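You operate a simulated robot arm through the tools that you are given. There is no shell and no other tool. Be economical: measure what you need, move in short steps, check, and stop when the job is done.

You are at the controls of a simulated robot arm. One attempt, no reset.

TASK
Empty the purple cup, scrub the lime off the drain tray and rinse it.
Fine: cup tipped into the tray, then on the counter clear of it, teal pad back, drinking tap shut again.

Only the result counts: the job must be done as asked and must still hold three seconds after the hand-in. Knocking over, shifting, dropping, spilling or breaking anything else fails it.

THE ROBOT
A 7-joint arm with a two-finger parallel gripper, fixed in place. Base frame: the origin is at the foot of the arm, x ahead of it, y to its left, z up. Lengths are in mm, angles in rad, forces in N, time in s.
With the tool pointing down near the work surface it reaches from about 460 to 920 mm from the base axis. Its first joint turns from -2.007 to 2.007 rad. Payload 3.91 kg.
The tool frame sits at the grasp point between the pads (the TCP): z along the fingers, y along the line on which they close. The tips reach 30 mm beyond it. Largest opening 110 mm; finger width 20, thickness 10; the body of the gripper, 48 by 112 mm, starts 55 mm behind the TCP.
Orientation is told as [roll, pitch, yaw] about the base's x, y, z axes, in that order, counted from this pose: with the fingers straight down and closing along the base's y, the tool's x points along the base's -x, its y along +y and its z along -z.

THE INTERFACE
- The arm moves only by the tool arm_command. Its argument "rows" is text: rows parted by semicolons, each of 7 numbers parted by spaces: the shift along the base's x, y, z in units of 250 mm (1.0 is 250 mm), then the turn, a rotation vector about the base's x, y, z in units of 180 degrees (1.0 is 180 degrees), then the gripper command, from -1 (fully open) to 1 (shut), values between in proportion. In form: x y z wx wy wz gripper; .... A call has 1 to 12 rows; each row is the pose to reach, as a shift and turn from the pose commanded when the call began. A call with a number of a shift or a turn outside -1 to 1 is refused whole. A row lasts 0.2 s, in which the tool goes at most 50 mm and 0.15 rad; a call with a longer step from one row to the next is refused whole, and so is a gripper value outside its range. A pose out of reach is approached as far as the arm can. The call stops where the force on the tool passes 40 N (or 10 N more than at its start, if that is more) or the arm is blocked; 0.2 s more then pass. The fingers move at their own pace (about 153 mm/s each) and stop on an object; they squeeze with about 44 N. The grip force told is the motor's: it shows also when the fingers shut on nothing. Time passes only in rows, and 0.2 s behind the last, so rows that repeat a pose let the fingers close. The reply holds the time, the measured pose of the TCP, the force on the tool along the base axes, the opening and the grip force, in the units named above and with some noise.
- Cameras (640 x 400 px; columns grow to the right, rows downward): "scene" is fixed at [219, 502, 1525.8]; the picture's right is [-0.65, -0.76, 0.00], its down [-0.49, 0.41, -0.77] and it looks along [0.58, -0.50, -0.64] (base axes); focal length 337 px, centre (320, 200). "wrist" rides on the gripper at [-36, 0, -57] in the tool frame; the picture's right is [0.00, -1.00, 0.00], its down [0.97, 0.00, -0.24] and it looks along [0.24, 0.00, 0.97] (tool axes); focal length 218 px, centre (320, 200). There is no depth. A picture from a camera that has moved, and an enlarged one, comes with that camera's place and axes in the base frame and with its lens.
- camera(camera): a new picture of that camera. No time passes.
- raise_lower(by): slides the trunk up (or, below 0, down) by that many mm; the arm rides with it, the base frame stays. It gives what a move gives, with no picture.
- zoom(camera, box): a new picture of the part [left, top, right, bottom] of that camera's present view, enlarged. No time passes.
- finish_job(): hands the job in; it is judged then, once.

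Go step by step. Nothing tells you positions but the pictures and the camera data: compare them with the known pose of the tool, close in by small moves and look again before you grip or let go. The budget is 120 turns and 68 pictures, counting those below and the enlarged ones. Unless the task says otherwise, let go and move clear before handing in, and close with one line.

The tools are called after "Request:" as name(argument=value, ...) on one line, values as JSON. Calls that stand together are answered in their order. arm_command: Moves the arm, as the interface text tells. Its arguments: {"type":"object","properties":{"rows":{"type":"string"}},"required":["rows"]} The other tools are called the same way: raise_lower (by) slides the trunk up or down; camera (camera) takes a picture; zoom (camera, box) takes an enlarged picture of a part of a camera's view; finish_job () hands the job in.

At the start:

```text
t: 0.0
tool_pos: [456.2, 137.8, 1227.9]
tcp_rot: [0.0, 0.0, 0.0]
ft_force: [-0.5, -0.1, -0.4]
opening: 109.9
grasp_force: 0.1
trunk travel left (down, up): [-850.0, 140.0]
```

scene: 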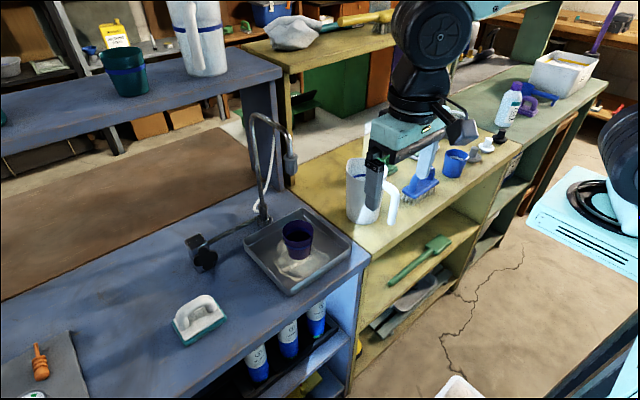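
wrist: 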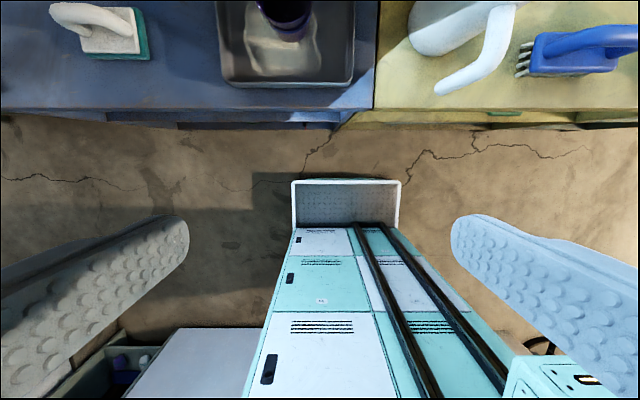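

I see a drain tray with the purple cup standing in it, a tap with a lever block at its left, and a teal pad with a white handle on the counter. I'll zoom in on those first.

Request:
zoom(camera="scene", box=[160, 100, 380, 310])

Request:
zoom(camera="scene", box=[0, 260, 260, 400])

```text
1.90 times, centred on (270, 205) of scene
camera zoom: at [219.0, 502.0, 1525.8], right [-0.65, -0.76, 0.0], down [-0.49, 0.41, -0.77], along [0.58, -0.5, -0.64], focal length 642 px, centre (415, 190)
```

zoom: 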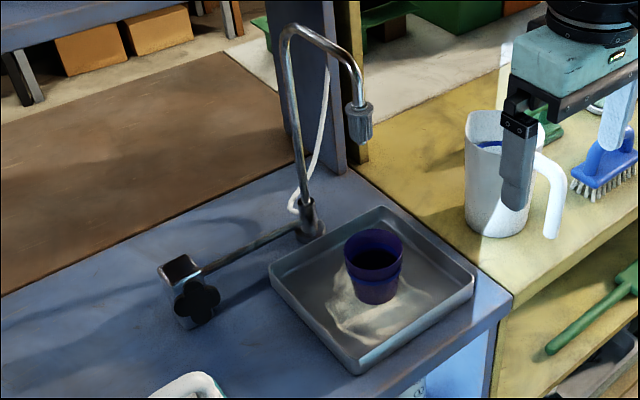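

```text
2.46 times, centred on (130, 330) of scene
camera zoom: at [219.0, 502.0, 1525.8], right [-0.65, -0.76, 0.0], down [-0.49, 0.41, -0.77], along [0.58, -0.5, -0.64], focal length 829 px, centre (788, -120)
```

zoom: 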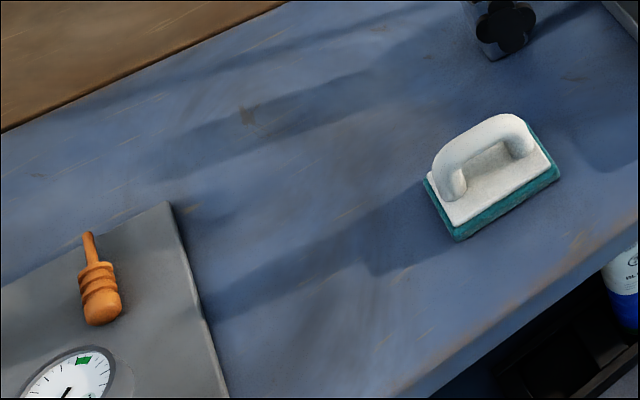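

The tray spans about x 570–755, y 100–282. The cup is near (662,183) directly under the spout, the pad near (629,447) and the valve knob near (776,368). The spout blocks a vertical approach, so I'll pitch the tool forward and look with the wrist camera.

Request:
arm_command(rows="0 0.03 0 0 -0.045 0 -1;0 0.06 0 0 -0.09 0 -1;0 0.09 0 0 -0.135 0 -1;0 0.12 0 0 -0.18 0 -1;0 0.15 0 0 -0.225 0 -1;0 0.18 0 0 -0.27 0 -1;0 0.18 0 0 -0.27 0 -1")

Request:
camera(camera="wrist")

```text
t: 1.6
tool_pos: [455.9, 183.4, 1225.2]
tcp_rot: [0.001, -0.851, 0.002]
ft_force: [-0.6, 1.1, 0.0]
opening: 110.0
grasp_force: 0.2
trunk travel left (down, up): [-850.0, 140.0]
```

```text
63 pictures are left
camera wrist: at [436.8, 183.6, 1291.2], right [0.0, -1.0, 0.0], down [-0.82, 0.0, -0.57], along [0.57, 0.0, -0.82], focal length 218 px, centre (320, 200)
```

wrist: 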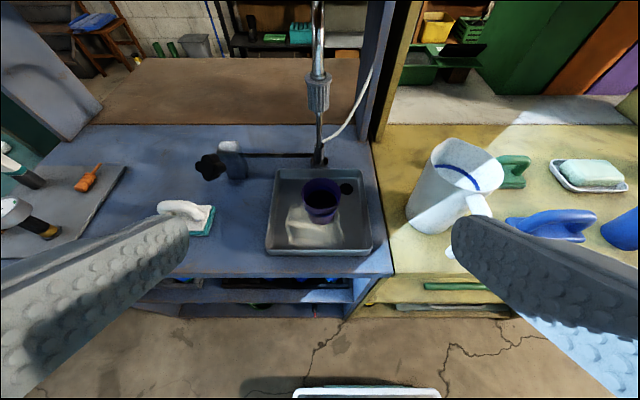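

The pitched pose is reachable and gives a good view. I'll zoom in on the valve, tray and pad.

Request:
zoom(camera="wrist", box=[150, 110, 270, 240])

Request:
zoom(camera="wrist", box=[255, 60, 395, 260])

Request:
zoom(camera="scene", box=[170, 215, 250, 285])

```text
3.08 times, centred on (210, 175) of wrist
camera zoom: at [436.8, 183.6, 1291.2], right [0.0, -1.0, 0.0], down [-0.82, 0.0, -0.57], along [0.57, 0.0, -0.82], focal length 672 px, centre (658, 277)
```

zoom: 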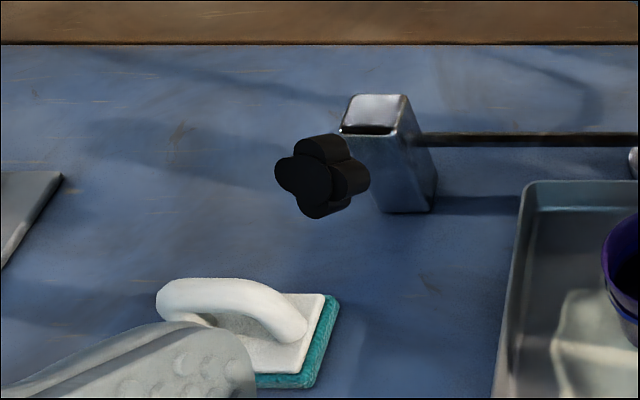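

```text
2.00 times, centred on (325, 160) of wrist
camera zoom: at [436.8, 183.6, 1291.2], right [0.0, -1.0, 0.0], down [-0.82, 0.0, -0.57], along [0.57, 0.0, -0.82], focal length 436 px, centre (310, 280)
```

zoom: 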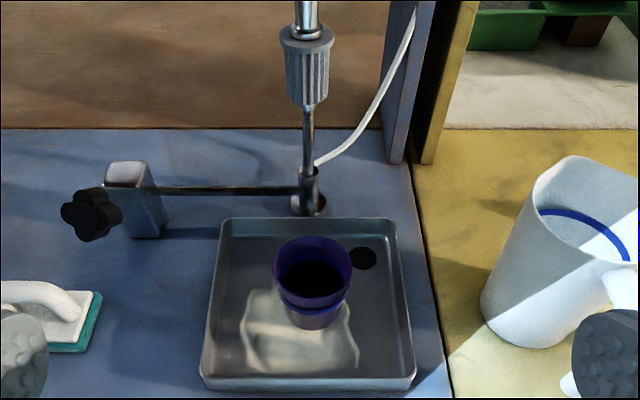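

```text
5.71 times, centred on (210, 250) of scene
camera zoom: at [219.0, 502.0, 1525.8], right [-0.65, -0.76, 0.0], down [-0.49, 0.41, -0.77], along [0.58, -0.5, -0.64], focal length 1925 px, centre (949, -86)
```

zoom: 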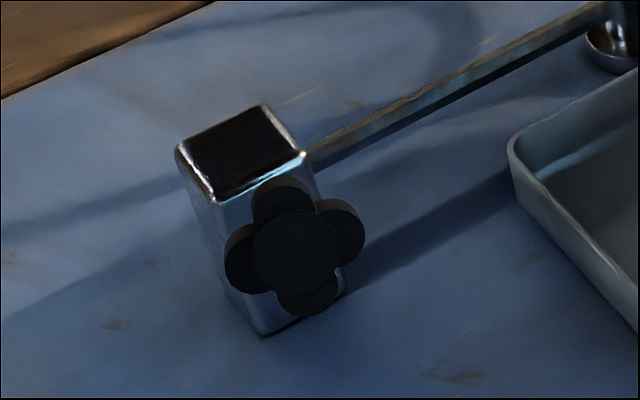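

The knob is a four-lobed wheel facing -x, about (708,386,1000). The lime patch covers x 600–700, y 140–257, with the cup near (667,182). Next I move to an approach pose in front of the cup with the tool nearly horizontal.

Request:
arm_command(rows="0.06 0 -0.14 0 -0.03 0 -1;0.12 0 -0.28 0 -0.06 0 -1;0.18 0 -0.42 0 -0.09 0 -1;0.24 0 -0.56 0 -0.12 0 -1;0.3 0 -0.7 0 -0.15 0 -1;0.36 0 -0.84 0 -0.165 0 -1;0.36 0 -0.84 0 -0.165 0 -1")

Request:
camera(camera="wrist")

Request:
camera(camera="scene")

```text
t: 3.2
tool_pos: [546.5, 181.7, 1016.1]
tcp_rot: [0.002, -1.369, -0.001]
ft_force: [-0.9, -0.3, 0.5]
opening: 110.1
grasp_force: 0.1
trunk travel left (down, up): [-850.0, 140.0]
```

```text
59 pictures are left
camera wrist: at [497.7, 183.1, 1063.7], right [0.0, -1.0, 0.0], down [-0.43, 0.0, -0.9], along [0.9, 0.0, -0.43], focal length 218 px, centre (320, 200)
```

wrist: 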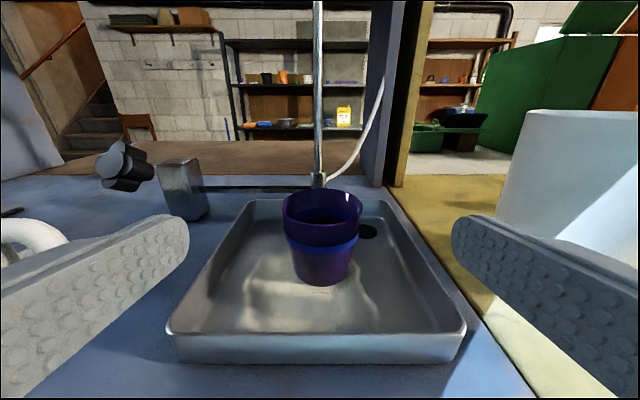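

```text
58 pictures are left
```

scene: 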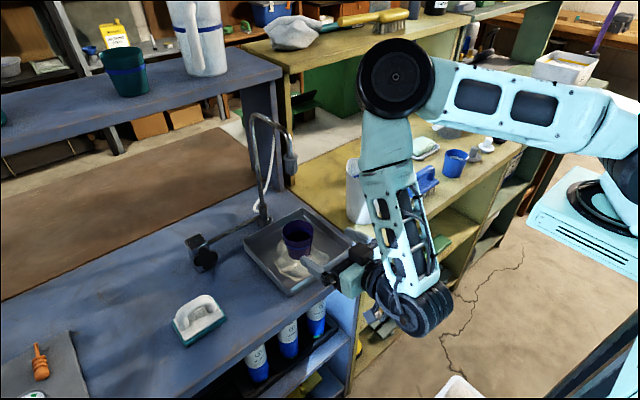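

The arm reaches this pose well and the cup is centred in y. I advance so the fingers straddle the cup at about (660,182,960).

Request:
arm_command(rows="0.12 0 -0.03 0 0 0 -1;0.24 0 -0.09 0 0 0 -1;0.36 0 -0.16 0 0 0 -1;0.455 0.002 -0.224 0 0 0 -1;0.455 0.002 -0.224 0 0 0 -1")

Request:
camera(camera="wrist")

Request:
zoom(camera="scene", box=[220, 180, 380, 300])

```text
t: 4.4
tool_pos: [659.6, 183.6, 964.3]
tcp_rot: [-0.004, -1.367, 0.002]
ft_force: [0.7, -0.1, -0.3]
opening: 110.0
grasp_force: 0.0
trunk travel left (down, up): [-850.0, 140.0]
```

```text
57 pictures are left
camera wrist: at [610.9, 183.4, 1011.3], right [0.0, -1.0, 0.0], down [-0.43, 0.0, -0.9], along [0.9, 0.0, -0.43], focal length 218 px, centre (320, 200)
```

wrist: 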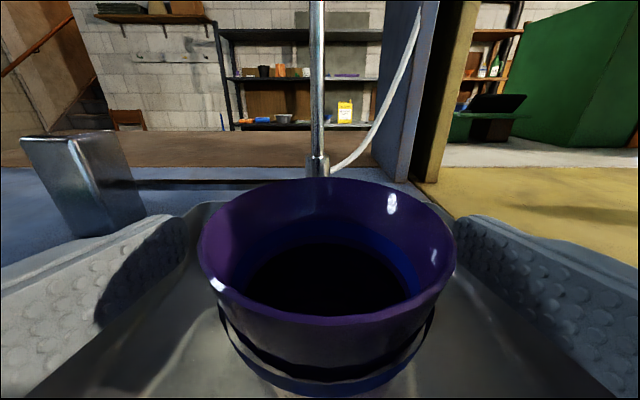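

```text
3.33 times, centred on (300, 240) of scene
camera zoom: at [219.0, 502.0, 1525.8], right [-0.65, -0.76, 0.0], down [-0.49, 0.41, -0.77], along [0.58, -0.5, -0.64], focal length 1123 px, centre (387, 67)
```

zoom: 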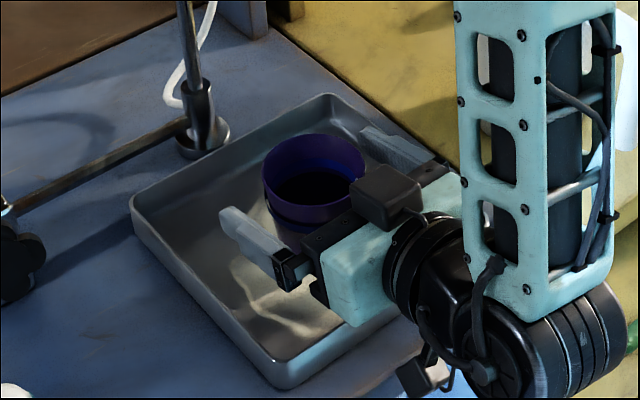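

The cup is well between the fingers. I'll ease slightly forward and down, then close.

Request:
arm_command(rows="0.02 -0.006 -0.028 0 0 0 -1;0.02 -0.006 -0.028 0 0 0 0.3;0.02 -0.006 -0.028 0 0 0 1;0.02 -0.006 -0.028 0 0 0 1;0.02 -0.006 -0.028 0 0 0 1")

```text
t: 5.6
tool_pos: [661.0, 182.4, 956.1]
tcp_rot: [0.0, -1.363, 0.003]
ft_force: [-37.8, 2.0, 8.6]
opening: 61.0
grasp_force: 44.4
trunk travel left (down, up): [-850.0, 140.0]
```

A large -x force appeared, so something touches. I'll look before doing anything.

Request:
zoom(camera="scene", box=[240, 190, 380, 300])

Request:
camera(camera="wrist")

```text
3.64 times, centred on (310, 245) of scene
camera zoom: at [219.0, 502.0, 1525.8], right [-0.65, -0.76, 0.0], down [-0.49, 0.41, -0.77], along [0.58, -0.5, -0.64], focal length 1225 px, centre (356, 36)
```

zoom: 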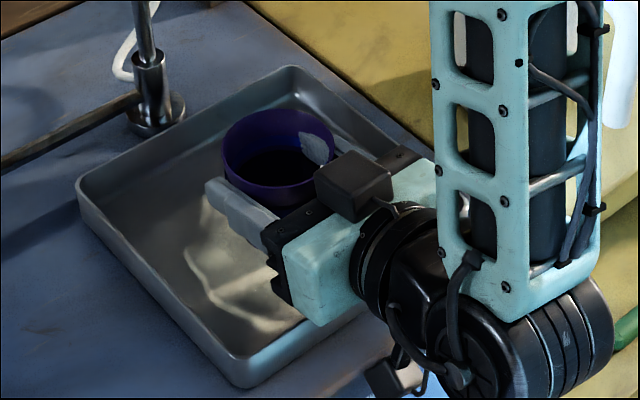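

```text
54 pictures are left
camera wrist: at [613.2, 183.3, 1003.6], right [0.0, -1.0, 0.0], down [-0.43, 0.0, -0.9], along [0.9, 0.0, -0.43], focal length 218 px, centre (320, 200)
```

wrist: 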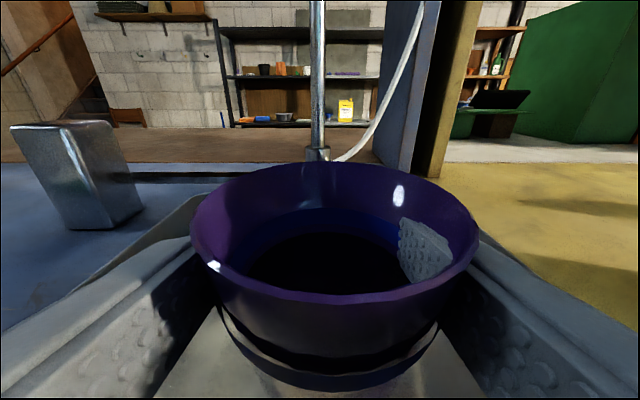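

The grip looks sound and nothing else is touching, so the force is probably wedging on the cup. I'll ease back a few mm and lift a little.

Request:
arm_command(rows="-0.014 0 0.01 0 0 0 1;-0.014 0 0.04 0 0 0 1;-0.014 0 0.08 0 0 0 1")

```text
t: 6.4
tool_pos: [664.0, 181.9, 976.4]
tcp_rot: [-0.001, -1.371, 0.0]
ft_force: [1.0, 0.3, -1.3]
opening: 60.8
grasp_force: 44.7
trunk travel left (down, up): [-850.0, 140.0]
```

The force is gone and the cup is off the tray. I lift it a little more, then start tipping toward +y, the roomier side of the tray.

Request:
arm_command(rows="-0.04 0 0.1 0 0 0 1;-0.08 0 0.17 0 0 0 1;-0.08 0 0.17 -0.045 0 0 1;-0.08 0 0.17 -0.09 0 0 1;-0.08 0 0.17 -0.135 0 0 1;-0.08 0 0.17 -0.18 0 0 1;-0.08 0 0.17 -0.225 0 0 1;-0.08 0 0.17 -0.27 0 0 1;-0.08 0 0.17 -0.27 0 0 1")

Request:
zoom(camera="scene", box=[220, 150, 400, 310])

```text
t: 8.4
tool_pos: [639.9, 181.8, 1016.5]
tcp_rot: [-1.393, -0.701, 1.302]
ft_force: [0.4, 0.0, 0.0]
opening: 61.0
grasp_force: 44.2
trunk travel left (down, up): [-850.0, 140.0]
```

```text
2.50 times, centred on (310, 230) of scene
camera zoom: at [219.0, 502.0, 1525.8], right [-0.65, -0.76, 0.0], down [-0.49, 0.41, -0.77], along [0.58, -0.5, -0.64], focal length 842 px, centre (345, 125)
```

zoom: 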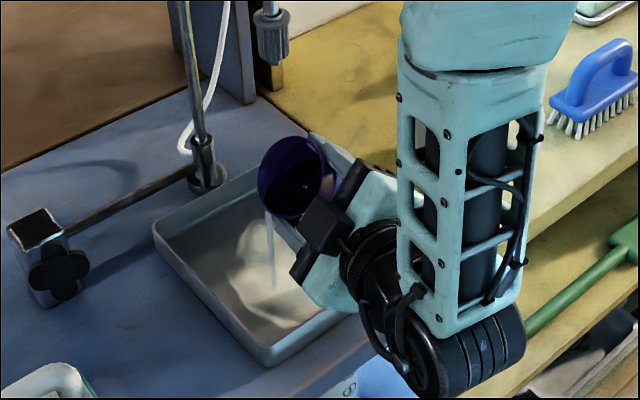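

Water is pouring into the tray. I'll keep tipping further and hold.

Request:
arm_command(rows="0 0 0 0 0 0 1;0 0 0 -0.04 0 0 1;0 0 0 -0.08 0 0 1;0 0 0 -0.12 0 0 1;0 0 0 -0.165 0 0 1;0 0 0 -0.21 0 0 1;0 0 0 -0.255 0 0 1;0 0 0 -0.3 0 0 1;0 0 0 -0.345 0 0 1;0 0 0 -0.39 0 0 1;0 0 0 -0.43 0 0 1;0 0 0 -0.43 0 0 1")

Request:
zoom(camera="scene", box=[220, 150, 400, 310])

```text
t: 11.0
tool_pos: [641.8, 181.6, 1015.8]
tcp_rot: [-1.718, 0.617, 1.319]
ft_force: [0.0, -0.2, -0.5]
opening: 61.0
grasp_force: 43.8
trunk travel left (down, up): [-850.0, 140.0]
```

```text
2.50 times, centred on (310, 230) of scene
camera zoom: at [219.0, 502.0, 1525.8], right [-0.65, -0.76, 0.0], down [-0.49, 0.41, -0.77], along [0.58, -0.5, -0.64], focal length 842 px, centre (345, 125)
```

zoom: 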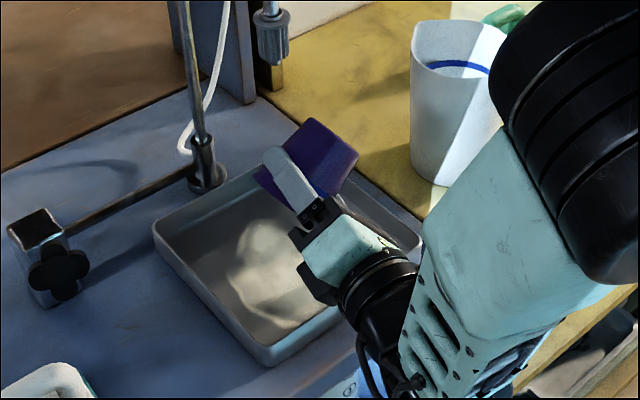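

The cup looks drained and the tray is wet. I hold briefly and then right the cup.

Request:
arm_command(rows="0 0 0 0 0 0 1;0 0 0 0 0 0 1;0 0 0 0.045 0 0 1;0 0 0 0.09 0 0 1;0 0 0 0.135 0 0 1;0 0 0 0.18 0 0 1;0 0 0 0.225 0 0 1;0 0 0 0.27 0 0 1;0 0 0 0.315 0 0 1;0 0 0 0.36 0 0 1;0 0 0 0.405 0 0 1;0 0 0 0.43 0 0 1")

Request:
arm_command(rows="0 0 0 0.045 0 0 1;0 0 0 0.09 0 0 1;0 0 0 0.135 0 0 1;0 0 0 0.18 0 0 1;0 0 0 0.225 0 0 1;0 0 0 0.27 0 0 1;-0.1 0 0.1 0.27 0 0 1;-0.2 0 0.2 0.27 0 0 1;-0.2 0 0.2 0.27 0 0 1")

Request:
camera(camera="wrist")

```text
t: 13.6
tool_pos: [640.7, 183.6, 1016.8]
tcp_rot: [-1.393, -0.708, 1.302]
ft_force: [-0.6, -0.9, -0.5]
opening: 61.0
grasp_force: 44.1
trunk travel left (down, up): [-850.0, 140.0]
```

```text
t: 15.6
tool_pos: [592.0, 182.9, 1064.8]
tcp_rot: [-0.001, -1.366, -0.001]
ft_force: [-1.1, 0.6, -0.1]
opening: 61.1
grasp_force: 43.8
trunk travel left (down, up): [-850.0, 140.0]
```

```text
51 pictures are left
camera wrist: at [542.8, 182.4, 1113.2], right [0.0, -1.0, 0.0], down [-0.43, 0.0, -0.9], along [0.9, 0.0, -0.43], focal length 218 px, centre (320, 200)
```

wrist: 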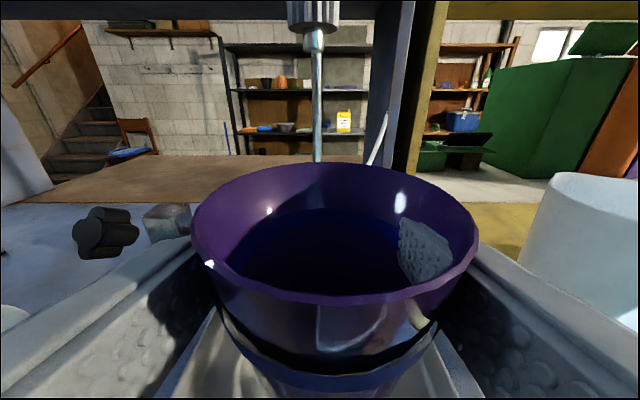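

The cup is empty and upright. I carry it at height to a free spot left of the pad, around (640,580).

Request:
arm_command(rows="0 0.16 0.02 0 0 0.02 1;0 0.32 0.02 0 0 0.04 1;0 0.48 0.02 0 0 0.06 1;0 0.64 0.02 0 0 0.08 1;0 0.8 0.02 0 0 0.1 1;0 0.96 0.02 0 0 0.12 1;0 0.96 0.02 0 0 0.12 1")

Request:
arm_command(rows="0.04 0.15 0 0 0 0.02 1;0.08 0.3 0 0 0 0.04 1;0.12 0.45 0 0 0 0.06 1;0.16 0.6 0 0 0 0.07 1;0.192 0.63 0 0 0 0.07 1;0.192 0.63 0 0 0 0.07 1")

Request:
camera(camera="wrist")

Request:
camera(camera="scene")

```text
t: 17.2
tool_pos: [589.4, 420.9, 1071.2]
tcp_rot: [-0.004, -1.366, 0.383]
ft_force: [-0.1, -0.4, 0.1]
opening: 60.9
grasp_force: 44.4
trunk travel left (down, up): [-850.0, 140.0]
```

```text
t: 18.6
tool_pos: [638.5, 579.5, 1070.0]
tcp_rot: [-0.002, -1.366, 0.6]
ft_force: [0.3, 0.7, -0.4]
opening: 60.9
grasp_force: 44.1
trunk travel left (down, up): [-850.0, 140.0]
```

```text
50 pictures are left
camera wrist: at [597.6, 553.0, 1118.3], right [0.56, -0.83, 0.0], down [-0.36, -0.24, -0.9], along [0.75, 0.51, -0.43], focal length 218 px, centre (320, 200)
```

wrist: 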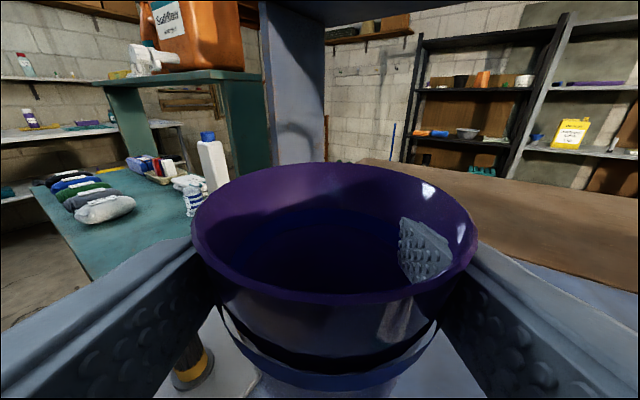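

```text
49 pictures are left
```

scene: 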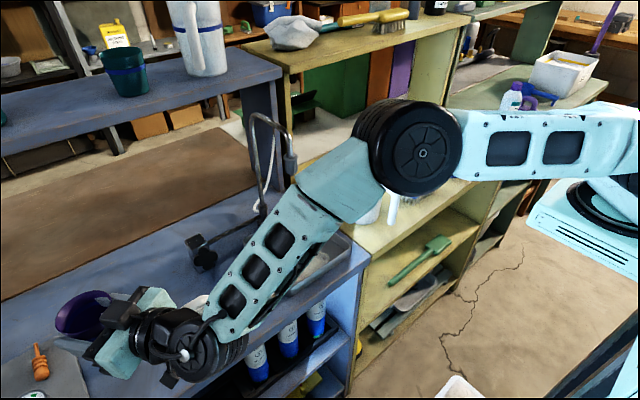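

The spot at (638,572) is free: the pad ends at y≈490 and the mat starts at y≈650. I lower the cup, watching the force.

Request:
arm_command(rows="0 -0.015 -0.15 0 0 0 1;0 -0.03 -0.3 0 0 0 1;0 -0.03 -0.42 0 0 0 1;0 -0.03 -0.43 0 0 0 1;0 -0.03 -0.44 0 0 0 1")

Request:
zoom(camera="scene", box=[0, 260, 260, 400])

```text
t: 19.8
tool_pos: [637.7, 571.2, 960.0]
tcp_rot: [0.0, -1.366, 0.599]
ft_force: [0.2, -0.2, -0.8]
opening: 61.1
grasp_force: 44.3
trunk travel left (down, up): [-850.0, 140.0]
```

```text
2.46 times, centred on (130, 330) of scene
camera zoom: at [219.0, 502.0, 1525.8], right [-0.65, -0.76, 0.0], down [-0.49, 0.41, -0.77], along [0.58, -0.5, -0.64], focal length 829 px, centre (788, -120)
```

zoom: 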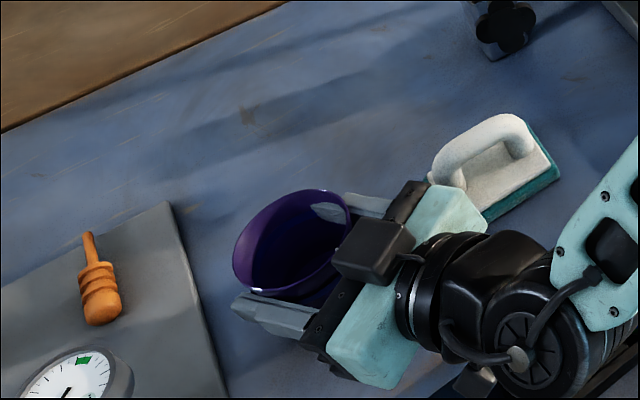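

Request:
arm_command(rows="0 0 -0.008 0 0 0 1;0 0 -0.016 0 0 0 1;0 0 -0.024 0 0 0 1;0 0 -0.032 0 0 0 1;0 0 -0.04 0 0 0 1")

```text
t: 21.0
tool_pos: [638.1, 573.3, 951.2]
tcp_rot: [0.002, -1.368, 0.598]
ft_force: [-0.4, 0.3, 0.5]
opening: 60.9
grasp_force: 43.7
trunk travel left (down, up): [-850.0, 140.0]
```

The cup isn't touching yet, so I keep lowering in small steps.

Request:
arm_command(rows="0 0 -0.006 0 0 0 1;0 0 -0.012 0 0 0 1;0 0 -0.018 0 0 0 1;0 0 -0.024 0 0 0 1")

Request:
zoom(camera="scene", box=[60, 270, 200, 390])

```text
t: 22.0
tool_pos: [638.5, 572.7, 950.6]
tcp_rot: [0.006, -1.376, 0.593]
ft_force: [-0.4, 3.0, 29.3]
opening: 60.9
grasp_force: 43.5
trunk travel left (down, up): [-850.0, 140.0]
```

```text
3.33 times, centred on (130, 330) of scene
camera zoom: at [219.0, 502.0, 1525.8], right [-0.65, -0.76, 0.0], down [-0.49, 0.41, -0.77], along [0.58, -0.5, -0.64], focal length 1123 px, centre (953, -233)
```

zoom: 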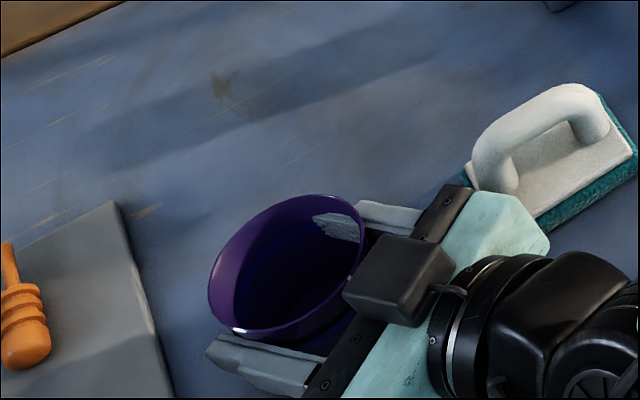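

The cup stands on the counter. I relax the press and open partly.

Request:
arm_command(rows="0 0 0.016 0 0 0 1;0 0 0.016 0 0 0 0.2;0 0 0.016 0 0 0 -0.2;0 0 0.016 0 0 0 -0.5;0 0 0.016 0 0 0 -0.6;0 0 0.016 0 0 0 -0.6")

Request:
camera(camera="wrist")

```text
t: 23.4
tool_pos: [638.6, 572.2, 947.5]
tcp_rot: [-0.001, -1.367, 0.601]
ft_force: [-0.7, -1.0, -0.5]
opening: 87.9
grasp_force: 0.0
trunk travel left (down, up): [-850.0, 140.0]
```

```text
46 pictures are left
camera wrist: at [598.3, 545.5, 996.3], right [0.56, -0.83, 0.0], down [-0.36, -0.24, -0.9], along [0.75, 0.51, -0.43], focal length 218 px, centre (320, 200)
```

wrist: 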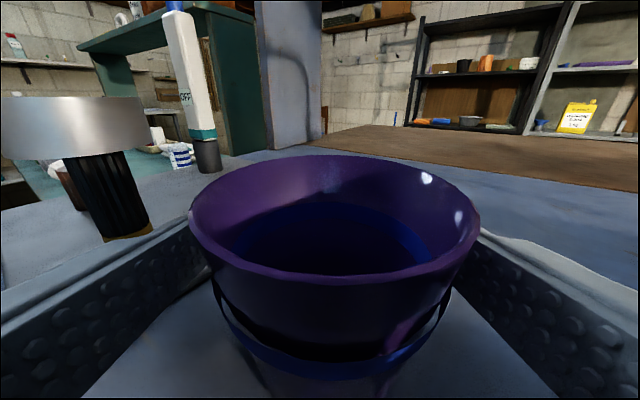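

The cup stands free. I open fully and lift straight up, clear of the pad.

Request:
arm_command(rows="0 0 0 0 0 0 -1;0 0 0 0 0 0 -1;0 0 0.1 0 0 0 -1;0 0 0.25 0 0 0 -1;0 0 0.42 0 0 0 -1;-0.05 -0.15 0.55 0 0 0 -1;-0.1 -0.3 0.65 0 0 0 -1;-0.1 -0.45 0.7 0 0 0 -1;-0.1 -0.45 0.7 0 0 0 -1")

Request:
camera(camera="scene")

Request:
camera(camera="wrist")

```text
refused: row 6 steps farther than a row can; nothing moved
```

```text
45 pictures are left
```

scene: 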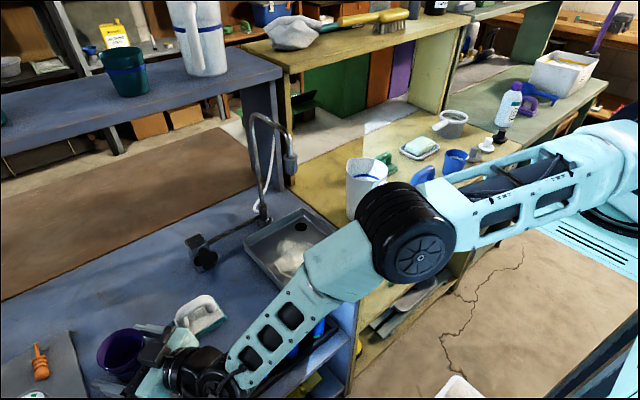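

```text
44 pictures are left
camera wrist: at [598.3, 545.5, 996.3], right [0.56, -0.83, 0.0], down [-0.36, -0.24, -0.9], along [0.75, 0.51, -0.43], focal length 218 px, centre (320, 200)
```

wrist: 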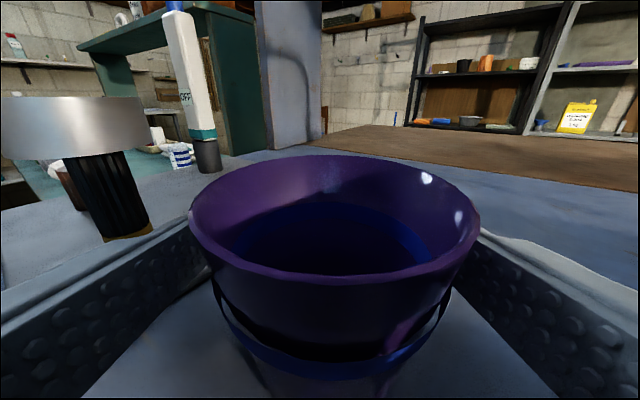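

The refused row was too long, so I redo it with smaller steps.

Request:
arm_command(rows="0 0 0 0 0 0 -1;0 0 0 0 0 0 -1;0 0 0.1 0 0 0 -1;0 0 0.25 0 0 0 -1;0 0 0.42 0 0 0 -1;-0.04 -0.08 0.55 0 0.0 0 -1;-0.08 -0.2 0.65 0 0 0 -1;-0.1 -0.36 0.7 0 0 0 -1;-0.1 -0.52 0.72 0 0 0 -1;-0.1 -0.52 0.72 0 0 0 -1")

```text
t: 25.6
tool_pos: [614.6, 444.4, 1130.2]
tcp_rot: [0.001, -1.367, 0.6]
ft_force: [0.7, 0.2, -0.4]
opening: 110.0
grasp_force: 0.1
trunk travel left (down, up): [-850.0, 140.0]
```

The cup stands alone at about (638,572). I'll grip the pad vertically first, since a tilted grip here would crowd the knob. For that I turn the tool straight down, closing along x, above the pad.

Request:
arm_command(rows="0 0 0 -0.0246 0.0359 0 -1;0 0 0 -0.0492 0.0718 0 -1;0 0 0 -0.0738 0.1077 0 -1;0 0 0 -0.0984 0.1436 0 -1;0 0 0 -0.123 0.1795 0 -1;0 0 0 -0.1476 0.2154 0 -1;0 0 0 -0.1722 0.2513 0 -1;0 0 0 -0.1968 0.2872 0 -1;0 0 0 -0.2214 0.3231 0 -1;0 0 0 -0.246 0.359 0 -1;0 0 0 -0.246 0.359 0 -1")

Request:
arm_command(rows="0 0 0 0 0 0.045 -1;0 0 0 0 0 0.09 -1;0 0 0 0 0 0.135 -1;0 0 0 0 0 0.18 -1;0 0 0 0 0 0.225 -1;0 0 0 0 0 0.27 -1;0 0 0 0 0 0.309 -1;0 0 0 0 0 0.309 -1")

Request:
camera(camera="wrist")

```text
t: 28.0
tool_pos: [612.8, 443.7, 1129.0]
tcp_rot: [-0.005, 0.0, 0.604]
ft_force: [0.2, -0.7, -0.4]
opening: 109.9
grasp_force: 0.1
trunk travel left (down, up): [-850.0, 140.0]
```

```text
t: 29.8
tool_pos: [613.7, 441.8, 1128.9]
tcp_rot: [-0.005, -0.001, 1.574]
ft_force: [-0.1, 0.4, 0.4]
opening: 110.1
grasp_force: 0.0
trunk travel left (down, up): [-850.0, 140.0]
```

```text
43 pictures are left
camera wrist: at [612.8, 478.8, 1186.9], right [1.0, 0.0, 0.0], down [0.0, -0.97, 0.24], along [0.0, -0.24, -0.97], focal length 218 px, centre (320, 200)
```

wrist: 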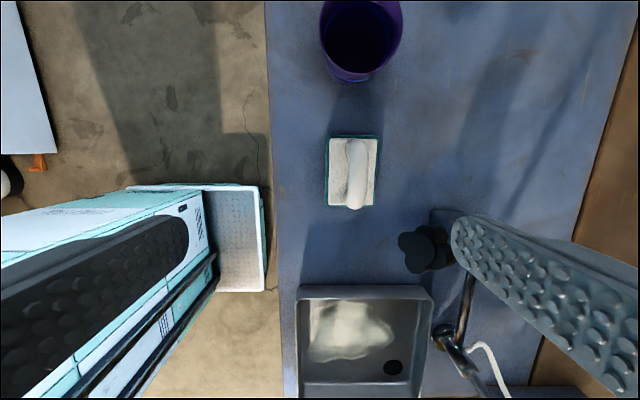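

I have a good top view. I zoom in to measure the pad handle and knob precisely.

Request:
zoom(camera="wrist", box=[310, 120, 470, 290])

```text
2.35 times, centred on (390, 205) of wrist
camera zoom: at [612.8, 478.8, 1186.9], right [1.0, 0.0, 0.0], down [0.0, -0.97, 0.24], along [0.0, -0.24, -0.97], focal length 514 px, centre (155, 188)
```

zoom: 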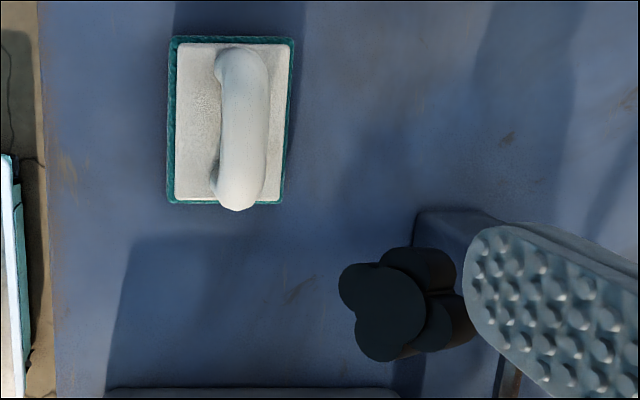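

The knob face is tilted upward, with its axis pointing toward -x and up. The pad handle is centred at about (652,449). I lower above it and check.

Request:
arm_command(rows="0.08 0.02 -0.12 0 0 0 -0.3;0.156 0.028 -0.28 0 0 0 -0.3;0.156 0.028 -0.42 0 0 0 -0.3;0.156 0.028 -0.5 0 0 0 -0.3;0.156 0.028 -0.5 0 0 0 -0.3")

Request:
camera(camera="wrist")

Request:
zoom(camera="scene", box=[130, 240, 270, 360])

```text
t: 31.0
tool_pos: [652.6, 450.1, 1003.3]
tcp_rot: [-0.004, 0.0, 1.573]
ft_force: [-0.5, 0.2, 0.3]
opening: 71.5
grasp_force: 0.1
trunk travel left (down, up): [-850.0, 140.0]
```

```text
41 pictures are left
camera wrist: at [652.2, 486.0, 1060.7], right [1.0, 0.0, 0.0], down [0.0, -0.97, 0.24], along [0.0, -0.24, -0.97], focal length 218 px, centre (320, 200)
```

wrist: 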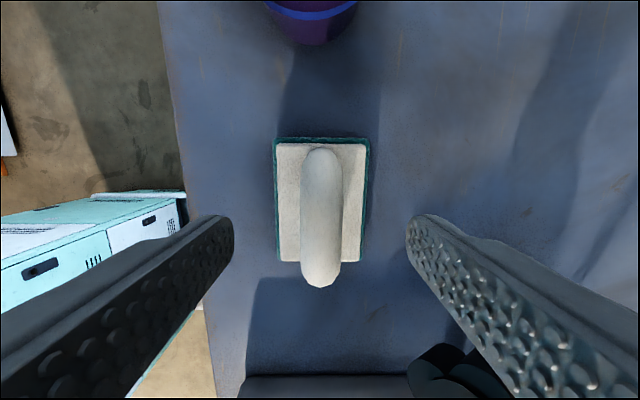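

```text
3.33 times, centred on (200, 300) of scene
camera zoom: at [219.0, 502.0, 1525.8], right [-0.65, -0.76, 0.0], down [-0.49, 0.41, -0.77], along [0.58, -0.5, -0.64], focal length 1123 px, centre (720, -133)
```

zoom: 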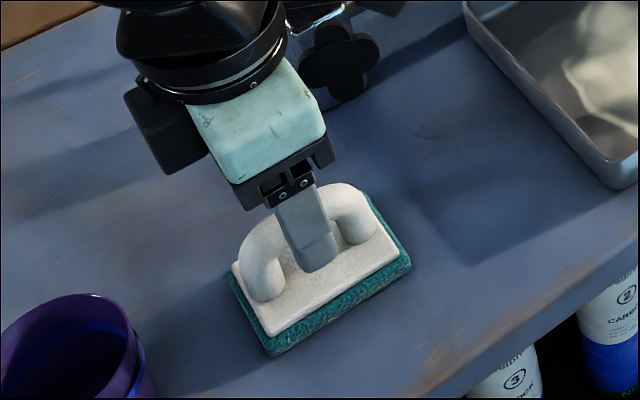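

The handle is centred between the fingers. I lower so the pads flank the bar, and then close.

Request:
arm_command(rows="0 0 -0.08 0 0 0 -0.3;0 0 -0.14 0 0 0 -0.3;0 0 -0.165 0 0 0 -0.3;0 0 -0.165 0 0 0 0.3;0 0 -0.165 0 0 0 1;0 0 -0.165 0 0 0 1;0 0 -0.165 0 0 0 1")

Request:
zoom(camera="scene", box=[130, 240, 270, 360])

```text
t: 32.6
tool_pos: [652.8, 449.6, 962.3]
tcp_rot: [-0.003, -0.001, 1.572]
ft_force: [-0.6, 0.2, 0.2]
opening: 19.3
grasp_force: 43.9
trunk travel left (down, up): [-850.0, 140.0]
```

```text
3.33 times, centred on (200, 300) of scene
camera zoom: at [219.0, 502.0, 1525.8], right [-0.65, -0.76, 0.0], down [-0.49, 0.41, -0.77], along [0.58, -0.5, -0.64], focal length 1123 px, centre (720, -133)
```

zoom: 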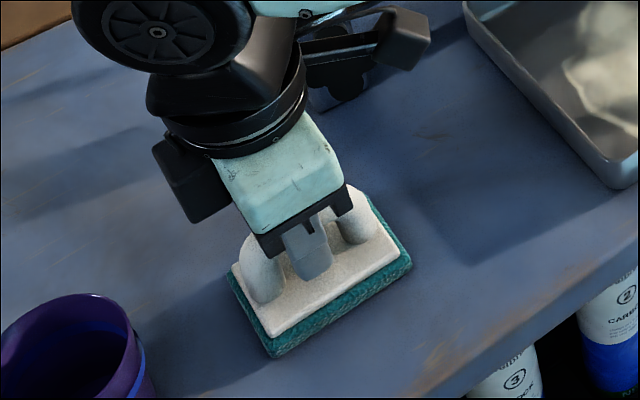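

The pad is gripped; its home is (652.8, 449.6) at yaw 1.572. I lift it, turn it so the handle points along x, and carry it to a free counter spot left of the tray for a tilted regrip.

Request:
arm_command(rows="0 0 0.1 0 0 0 1;0 0 0.25 0 0 0 1;0 0 0.4 0 0 0 1;-0.05 0 0.5 0 0 -0.02 1;-0.1 -0.05 0.52 0 0 -0.06 1;-0.152 -0.1 0.52 0 0 -0.1 1;-0.152 -0.16 0.52 0 0 -0.145 1;-0.152 -0.22 0.52 0 0 -0.19 1;-0.152 -0.28 0.52 0 0 -0.235 1;-0.152 -0.34 0.52 0 0 -0.28 1;-0.152 -0.4 0.52 0 0 -0.325 1;-0.152 -0.46 0.52 0 0 -0.37 1")

Request:
arm_command(rows="0 0 0 0 0 -0.045 1;0 0 0 0 0 -0.09 1;0 0 0 0 0 -0.13 1;0 0 0 0 0 -0.13 1")

Request:
camera(camera="scene")

Request:
camera(camera="wrist")

```text
t: 35.2
tool_pos: [614.5, 334.6, 1093.5]
tcp_rot: [-0.003, -0.001, 0.407]
ft_force: [0.6, 0.4, -1.0]
opening: 19.7
grasp_force: 43.9
trunk travel left (down, up): [-850.0, 140.0]
```

```text
t: 36.2
tool_pos: [614.2, 334.5, 1091.7]
tcp_rot: [-0.004, 0.001, 0.001]
ft_force: [0.4, 0.5, -0.2]
opening: 19.8
grasp_force: 44.1
trunk travel left (down, up): [-850.0, 140.0]
```

```text
38 pictures are left
```

scene: 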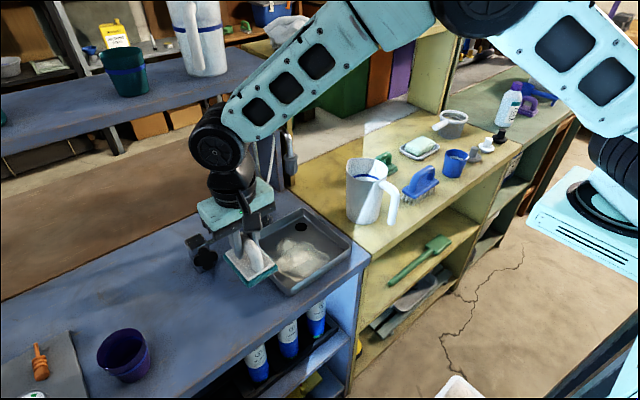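

```text
37 pictures are left
camera wrist: at [650.2, 335.3, 1150.6], right [0.0, -1.0, 0.0], down [-0.97, 0.0, 0.24], along [-0.24, 0.0, -0.97], focal length 218 px, centre (320, 200)
```

wrist: 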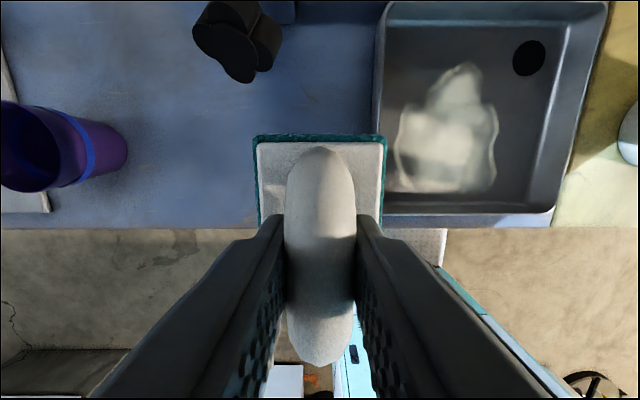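

The pad is over free counter and the lime patch spans x 600–730, y 137–250. I set the pad down here.

Request:
arm_command(rows="0 0.01 -0.15 0 0 0 1;0 0.014 -0.3 0 0 0 1;0 0.014 -0.44 0 0 0 1;0 0.014 -0.5 0 0 0 1;0 0.014 -0.515 0 0 0 1;0 0.014 -0.519 0 0 0 1;0 0.014 -0.523 0 0 0 1")

```text
t: 37.8
tool_pos: [613.8, 337.7, 962.9]
tcp_rot: [-0.003, 0.0, 0.0]
ft_force: [-0.4, -0.3, 0.6]
opening: 19.5
grasp_force: 43.9
trunk travel left (down, up): [-850.0, 140.0]
```

Request:
arm_command(rows="0 0 -0.004 0 0 0 1;0 0 -0.008 0 0 0 1;0 0 -0.008 0 0 0 0.6;0 0 -0.008 0 0 0 0;0 0 -0.008 0 0 0 0;0 0 0.1 0 0 0 0;0 0 0.25 0 0 0 0")

```text
t: 39.4
tool_pos: [616.1, 337.8, 1024.2]
tcp_rot: [-0.006, 0.002, 0.001]
ft_force: [0.2, -0.9, 0.6]
opening: 55.0
grasp_force: 0.1
trunk travel left (down, up): [-850.0, 140.0]
```

I tilt the tool forward about 46° for the regrip.

Request:
arm_command(rows="-0.01 0 0.02 0 -0.045 0 0;-0.02 0 0.04 0 -0.09 0 0;-0.03 0 0.06 0 -0.135 0 0;-0.04 0 0.06 0 -0.18 0 0;-0.05 0 0.06 0 -0.225 0 0;-0.06 0 0.06 0 -0.2546 0 0;-0.06 0 -0.1 0 -0.2546 0 0;-0.06 0 -0.1 0 -0.2546 0 0")

Request:
camera(camera="wrist")

Request:
zoom(camera="scene", box=[170, 200, 330, 320])

```text
t: 41.2
tool_pos: [599.7, 341.0, 1000.0]
tcp_rot: [-0.002, -0.8, 0.002]
ft_force: [0.7, 0.3, 0.5]
opening: 54.9
grasp_force: 0.2
trunk travel left (down, up): [-850.0, 140.0]
```

```text
36 pictures are left
camera wrist: at [584.0, 341.2, 1066.3], right [0.0, -1.0, 0.0], down [-0.85, 0.0, -0.53], along [0.53, 0.0, -0.85], focal length 218 px, centre (320, 200)
```

wrist: 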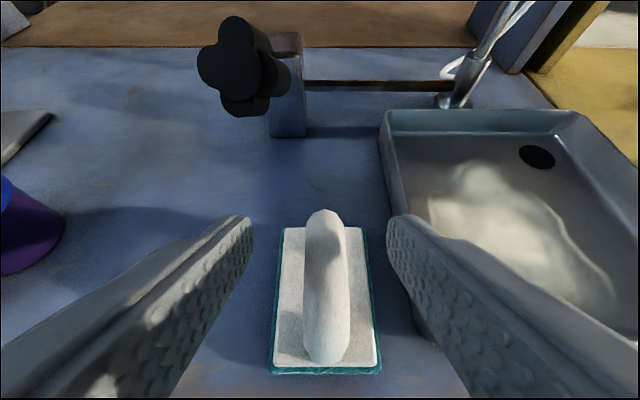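

```text
3.33 times, centred on (250, 260) of scene
camera zoom: at [219.0, 502.0, 1525.8], right [-0.65, -0.76, 0.0], down [-0.49, 0.41, -0.77], along [0.58, -0.5, -0.64], focal length 1123 px, centre (553, 0)
```

zoom: 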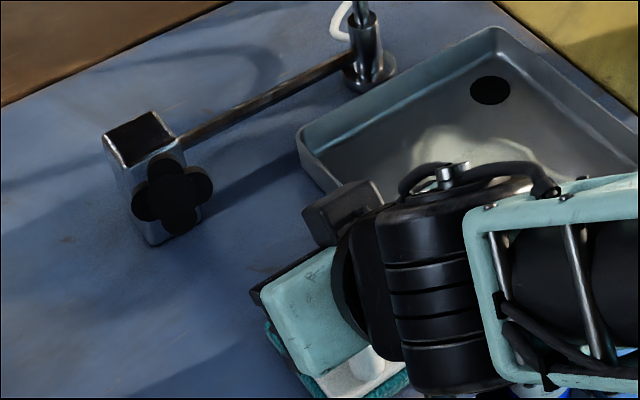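

The handle sits between the fingers. I lower, close and check.

Request:
arm_command(rows="0 -0.004 -0.06 0 0 0 0;0 -0.006 -0.12 0 0 0 0;0 -0.006 -0.15 0 0 0 0;0 -0.006 -0.15 0 0 0 0.5;0 -0.006 -0.15 0 0 0 1;0 -0.006 -0.15 0 0 0 1;0 -0.006 -0.15 0 0 0 1")

Request:
camera(camera="wrist")

```text
t: 42.8
tool_pos: [600.2, 337.2, 963.1]
tcp_rot: [-0.002, -0.798, 0.0]
ft_force: [1.0, 0.2, 0.4]
opening: 20.0
grasp_force: 44.1
trunk travel left (down, up): [-850.0, 140.0]
```

```text
34 pictures are left
camera wrist: at [584.9, 337.8, 1029.3], right [0.0, -1.0, 0.0], down [-0.85, 0.0, -0.53], along [0.53, 0.0, -0.85], focal length 218 px, centre (320, 200)
```

wrist: 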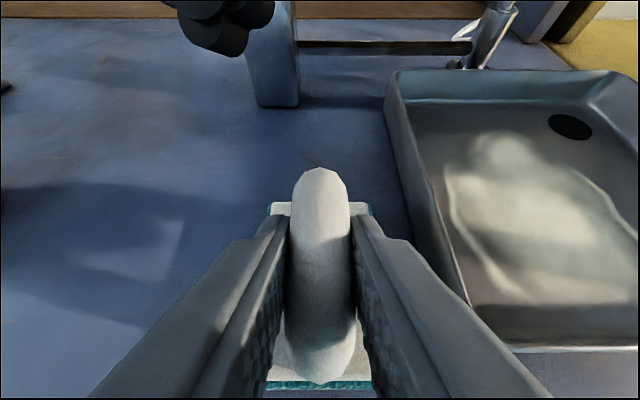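

It's firmly gripped. I lift over the rim and move into the tray above the left front of the patch.

Request:
arm_command(rows="0 0 0.12 0 0 0 1;0.02 0 0.28 0 0 0 1;0.06 -0.12 0.3 0 0 0 1;0.08 -0.28 0.3 0 0 0 1;0.08 -0.4 0.3 0 0 0 1;0.08 -0.42 0.16 0 0 0 1;0.08 -0.42 0.07 0 0 0 1;0.08 -0.42 0.05 0 0 0 1")

Request:
camera(camera="wrist")

Request:
zoom(camera="scene", box=[220, 150, 400, 310])

```text
t: 44.6
tool_pos: [620.3, 232.8, 978.7]
tcp_rot: [0.003, -0.806, -0.003]
ft_force: [16.8, 6.9, 30.0]
opening: 20.2
grasp_force: 43.9
trunk travel left (down, up): [-850.0, 140.0]
```

```text
33 pictures are left
camera wrist: at [605.7, 233.9, 1043.9], right [0.0, -1.0, 0.0], down [-0.84, 0.0, -0.53], along [0.53, 0.0, -0.84], focal length 218 px, centre (320, 200)
```

wrist: 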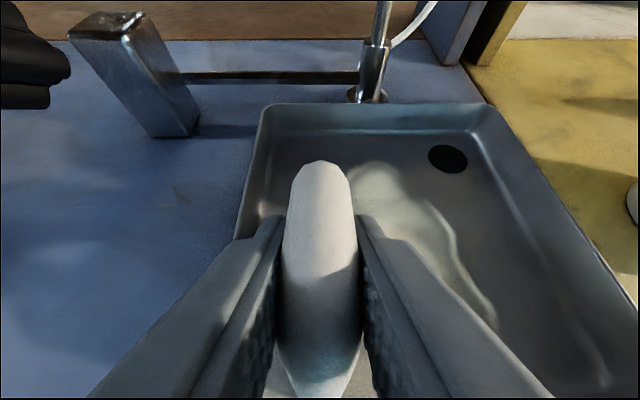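

```text
2.50 times, centred on (310, 230) of scene
camera zoom: at [219.0, 502.0, 1525.8], right [-0.65, -0.76, 0.0], down [-0.49, 0.41, -0.77], along [0.58, -0.5, -0.64], focal length 842 px, centre (345, 125)
```

zoom: 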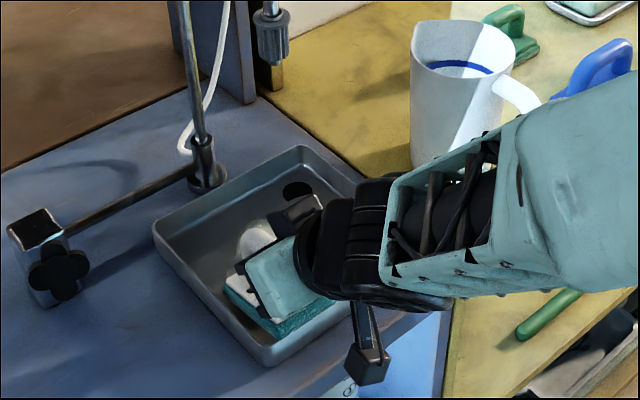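

There is contact, probably against the fillet near the front wall. I shift inward a bit and test the floor contact there.

Request:
arm_command(rows="0 0 0.03 0 0 0 1;0.06 -0.06 0.03 0 0 0 1;0.06 -0.06 0.02 0 0 0 1;0.06 -0.06 0.01 0 0 0 1;0.06 -0.06 0 0 0 0 1")

```text
t: 45.8
tool_pos: [635.1, 214.9, 974.9]
tcp_rot: [-0.004, -0.799, 0.001]
ft_force: [0.1, 0.4, -1.5]
opening: 20.1
grasp_force: 44.0
trunk travel left (down, up): [-850.0, 140.0]
```

Request:
arm_command(rows="0 0 -0.01 0 0 0 1;0 0 -0.018 0 0 0 1;0 0 -0.026 0 0 0 1;0 0 -0.034 0 0 0 1;0 0 -0.042 0 0 0 1")

```text
t: 47.0
tool_pos: [635.0, 216.7, 965.4]
tcp_rot: [-0.001, -0.805, -0.001]
ft_force: [-10.3, -2.9, 31.9]
opening: 20.1
grasp_force: 44.4
trunk travel left (down, up): [-850.0, 140.0]
```

The pad is on the floor at TCP z≈967 with about 30 N. I scrub in y strokes over the front half of the patch.

Request:
arm_command(rows="0 0 0.004 0 0 0 1;-0.016 0.03 0.004 0 0 0 1;-0.016 -0.06 0.004 0 0 0 1;-0.016 -0.15 0.004 0 0 0 1;-0.016 -0.24 0.004 0 0 0 1;0 -0.27 0.004 0 0 0 1;0 -0.18 0.004 0 0 0 1;0 -0.09 0.004 0 0 0 1;0 0 0.004 0 0 0 1;0.02 0.03 0.004 0 0 0 1")

Request:
zoom(camera="scene", box=[220, 150, 400, 310])

```text
t: 49.2
tool_pos: [641.9, 223.4, 965.7]
tcp_rot: [-0.007, -0.798, 0.0]
ft_force: [0.5, 0.1, -1.3]
opening: 19.7
grasp_force: 43.9
trunk travel left (down, up): [-850.0, 140.0]
```

```text
2.50 times, centred on (310, 230) of scene
camera zoom: at [219.0, 502.0, 1525.8], right [-0.65, -0.76, 0.0], down [-0.49, 0.41, -0.77], along [0.58, -0.5, -0.64], focal length 842 px, centre (345, 125)
```

zoom: 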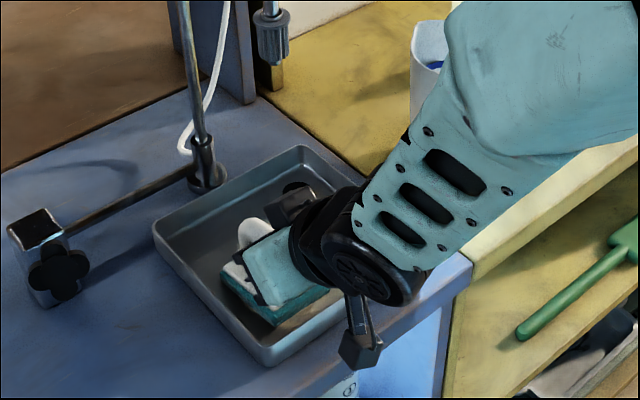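

The 1 mm lift lost contact, so I press slightly again and scrub the same strokes.

Request:
arm_command(rows="0 0 -0.004 0 0 0 1;0 0 -0.007 0 0 0 1")

```text
t: 49.8
tool_pos: [641.6, 223.1, 964.5]
tcp_rot: [-0.001, -0.804, 0.0]
ft_force: [-2.6, 0.0, 10.4]
opening: 19.6
grasp_force: 43.5
trunk travel left (down, up): [-850.0, 140.0]
```

Request:
arm_command(rows="0 0 -0.002 0 0 0 1;-0.04 0.02 -0.002 0 0 0 1;-0.04 -0.07 -0.002 0 0 0 1;-0.04 -0.16 -0.002 0 0 0 1;-0.04 -0.25 -0.002 0 0 0 1;-0.04 -0.29 -0.002 0 0 0 1;-0.01 -0.29 -0.002 0 0 0 1;-0.01 -0.2 -0.002 0 0 0 1;-0.01 -0.11 -0.002 0 0 0 1;-0.01 -0.02 -0.002 0 0 0 1;0 0.03 -0.002 0 0 0 1")

```text
t: 52.2
tool_pos: [639.2, 231.0, 962.7]
tcp_rot: [-0.004, -0.799, 0.001]
ft_force: [-0.8, -1.9, 6.6]
opening: 19.7
grasp_force: 43.5
trunk travel left (down, up): [-850.0, 140.0]
```

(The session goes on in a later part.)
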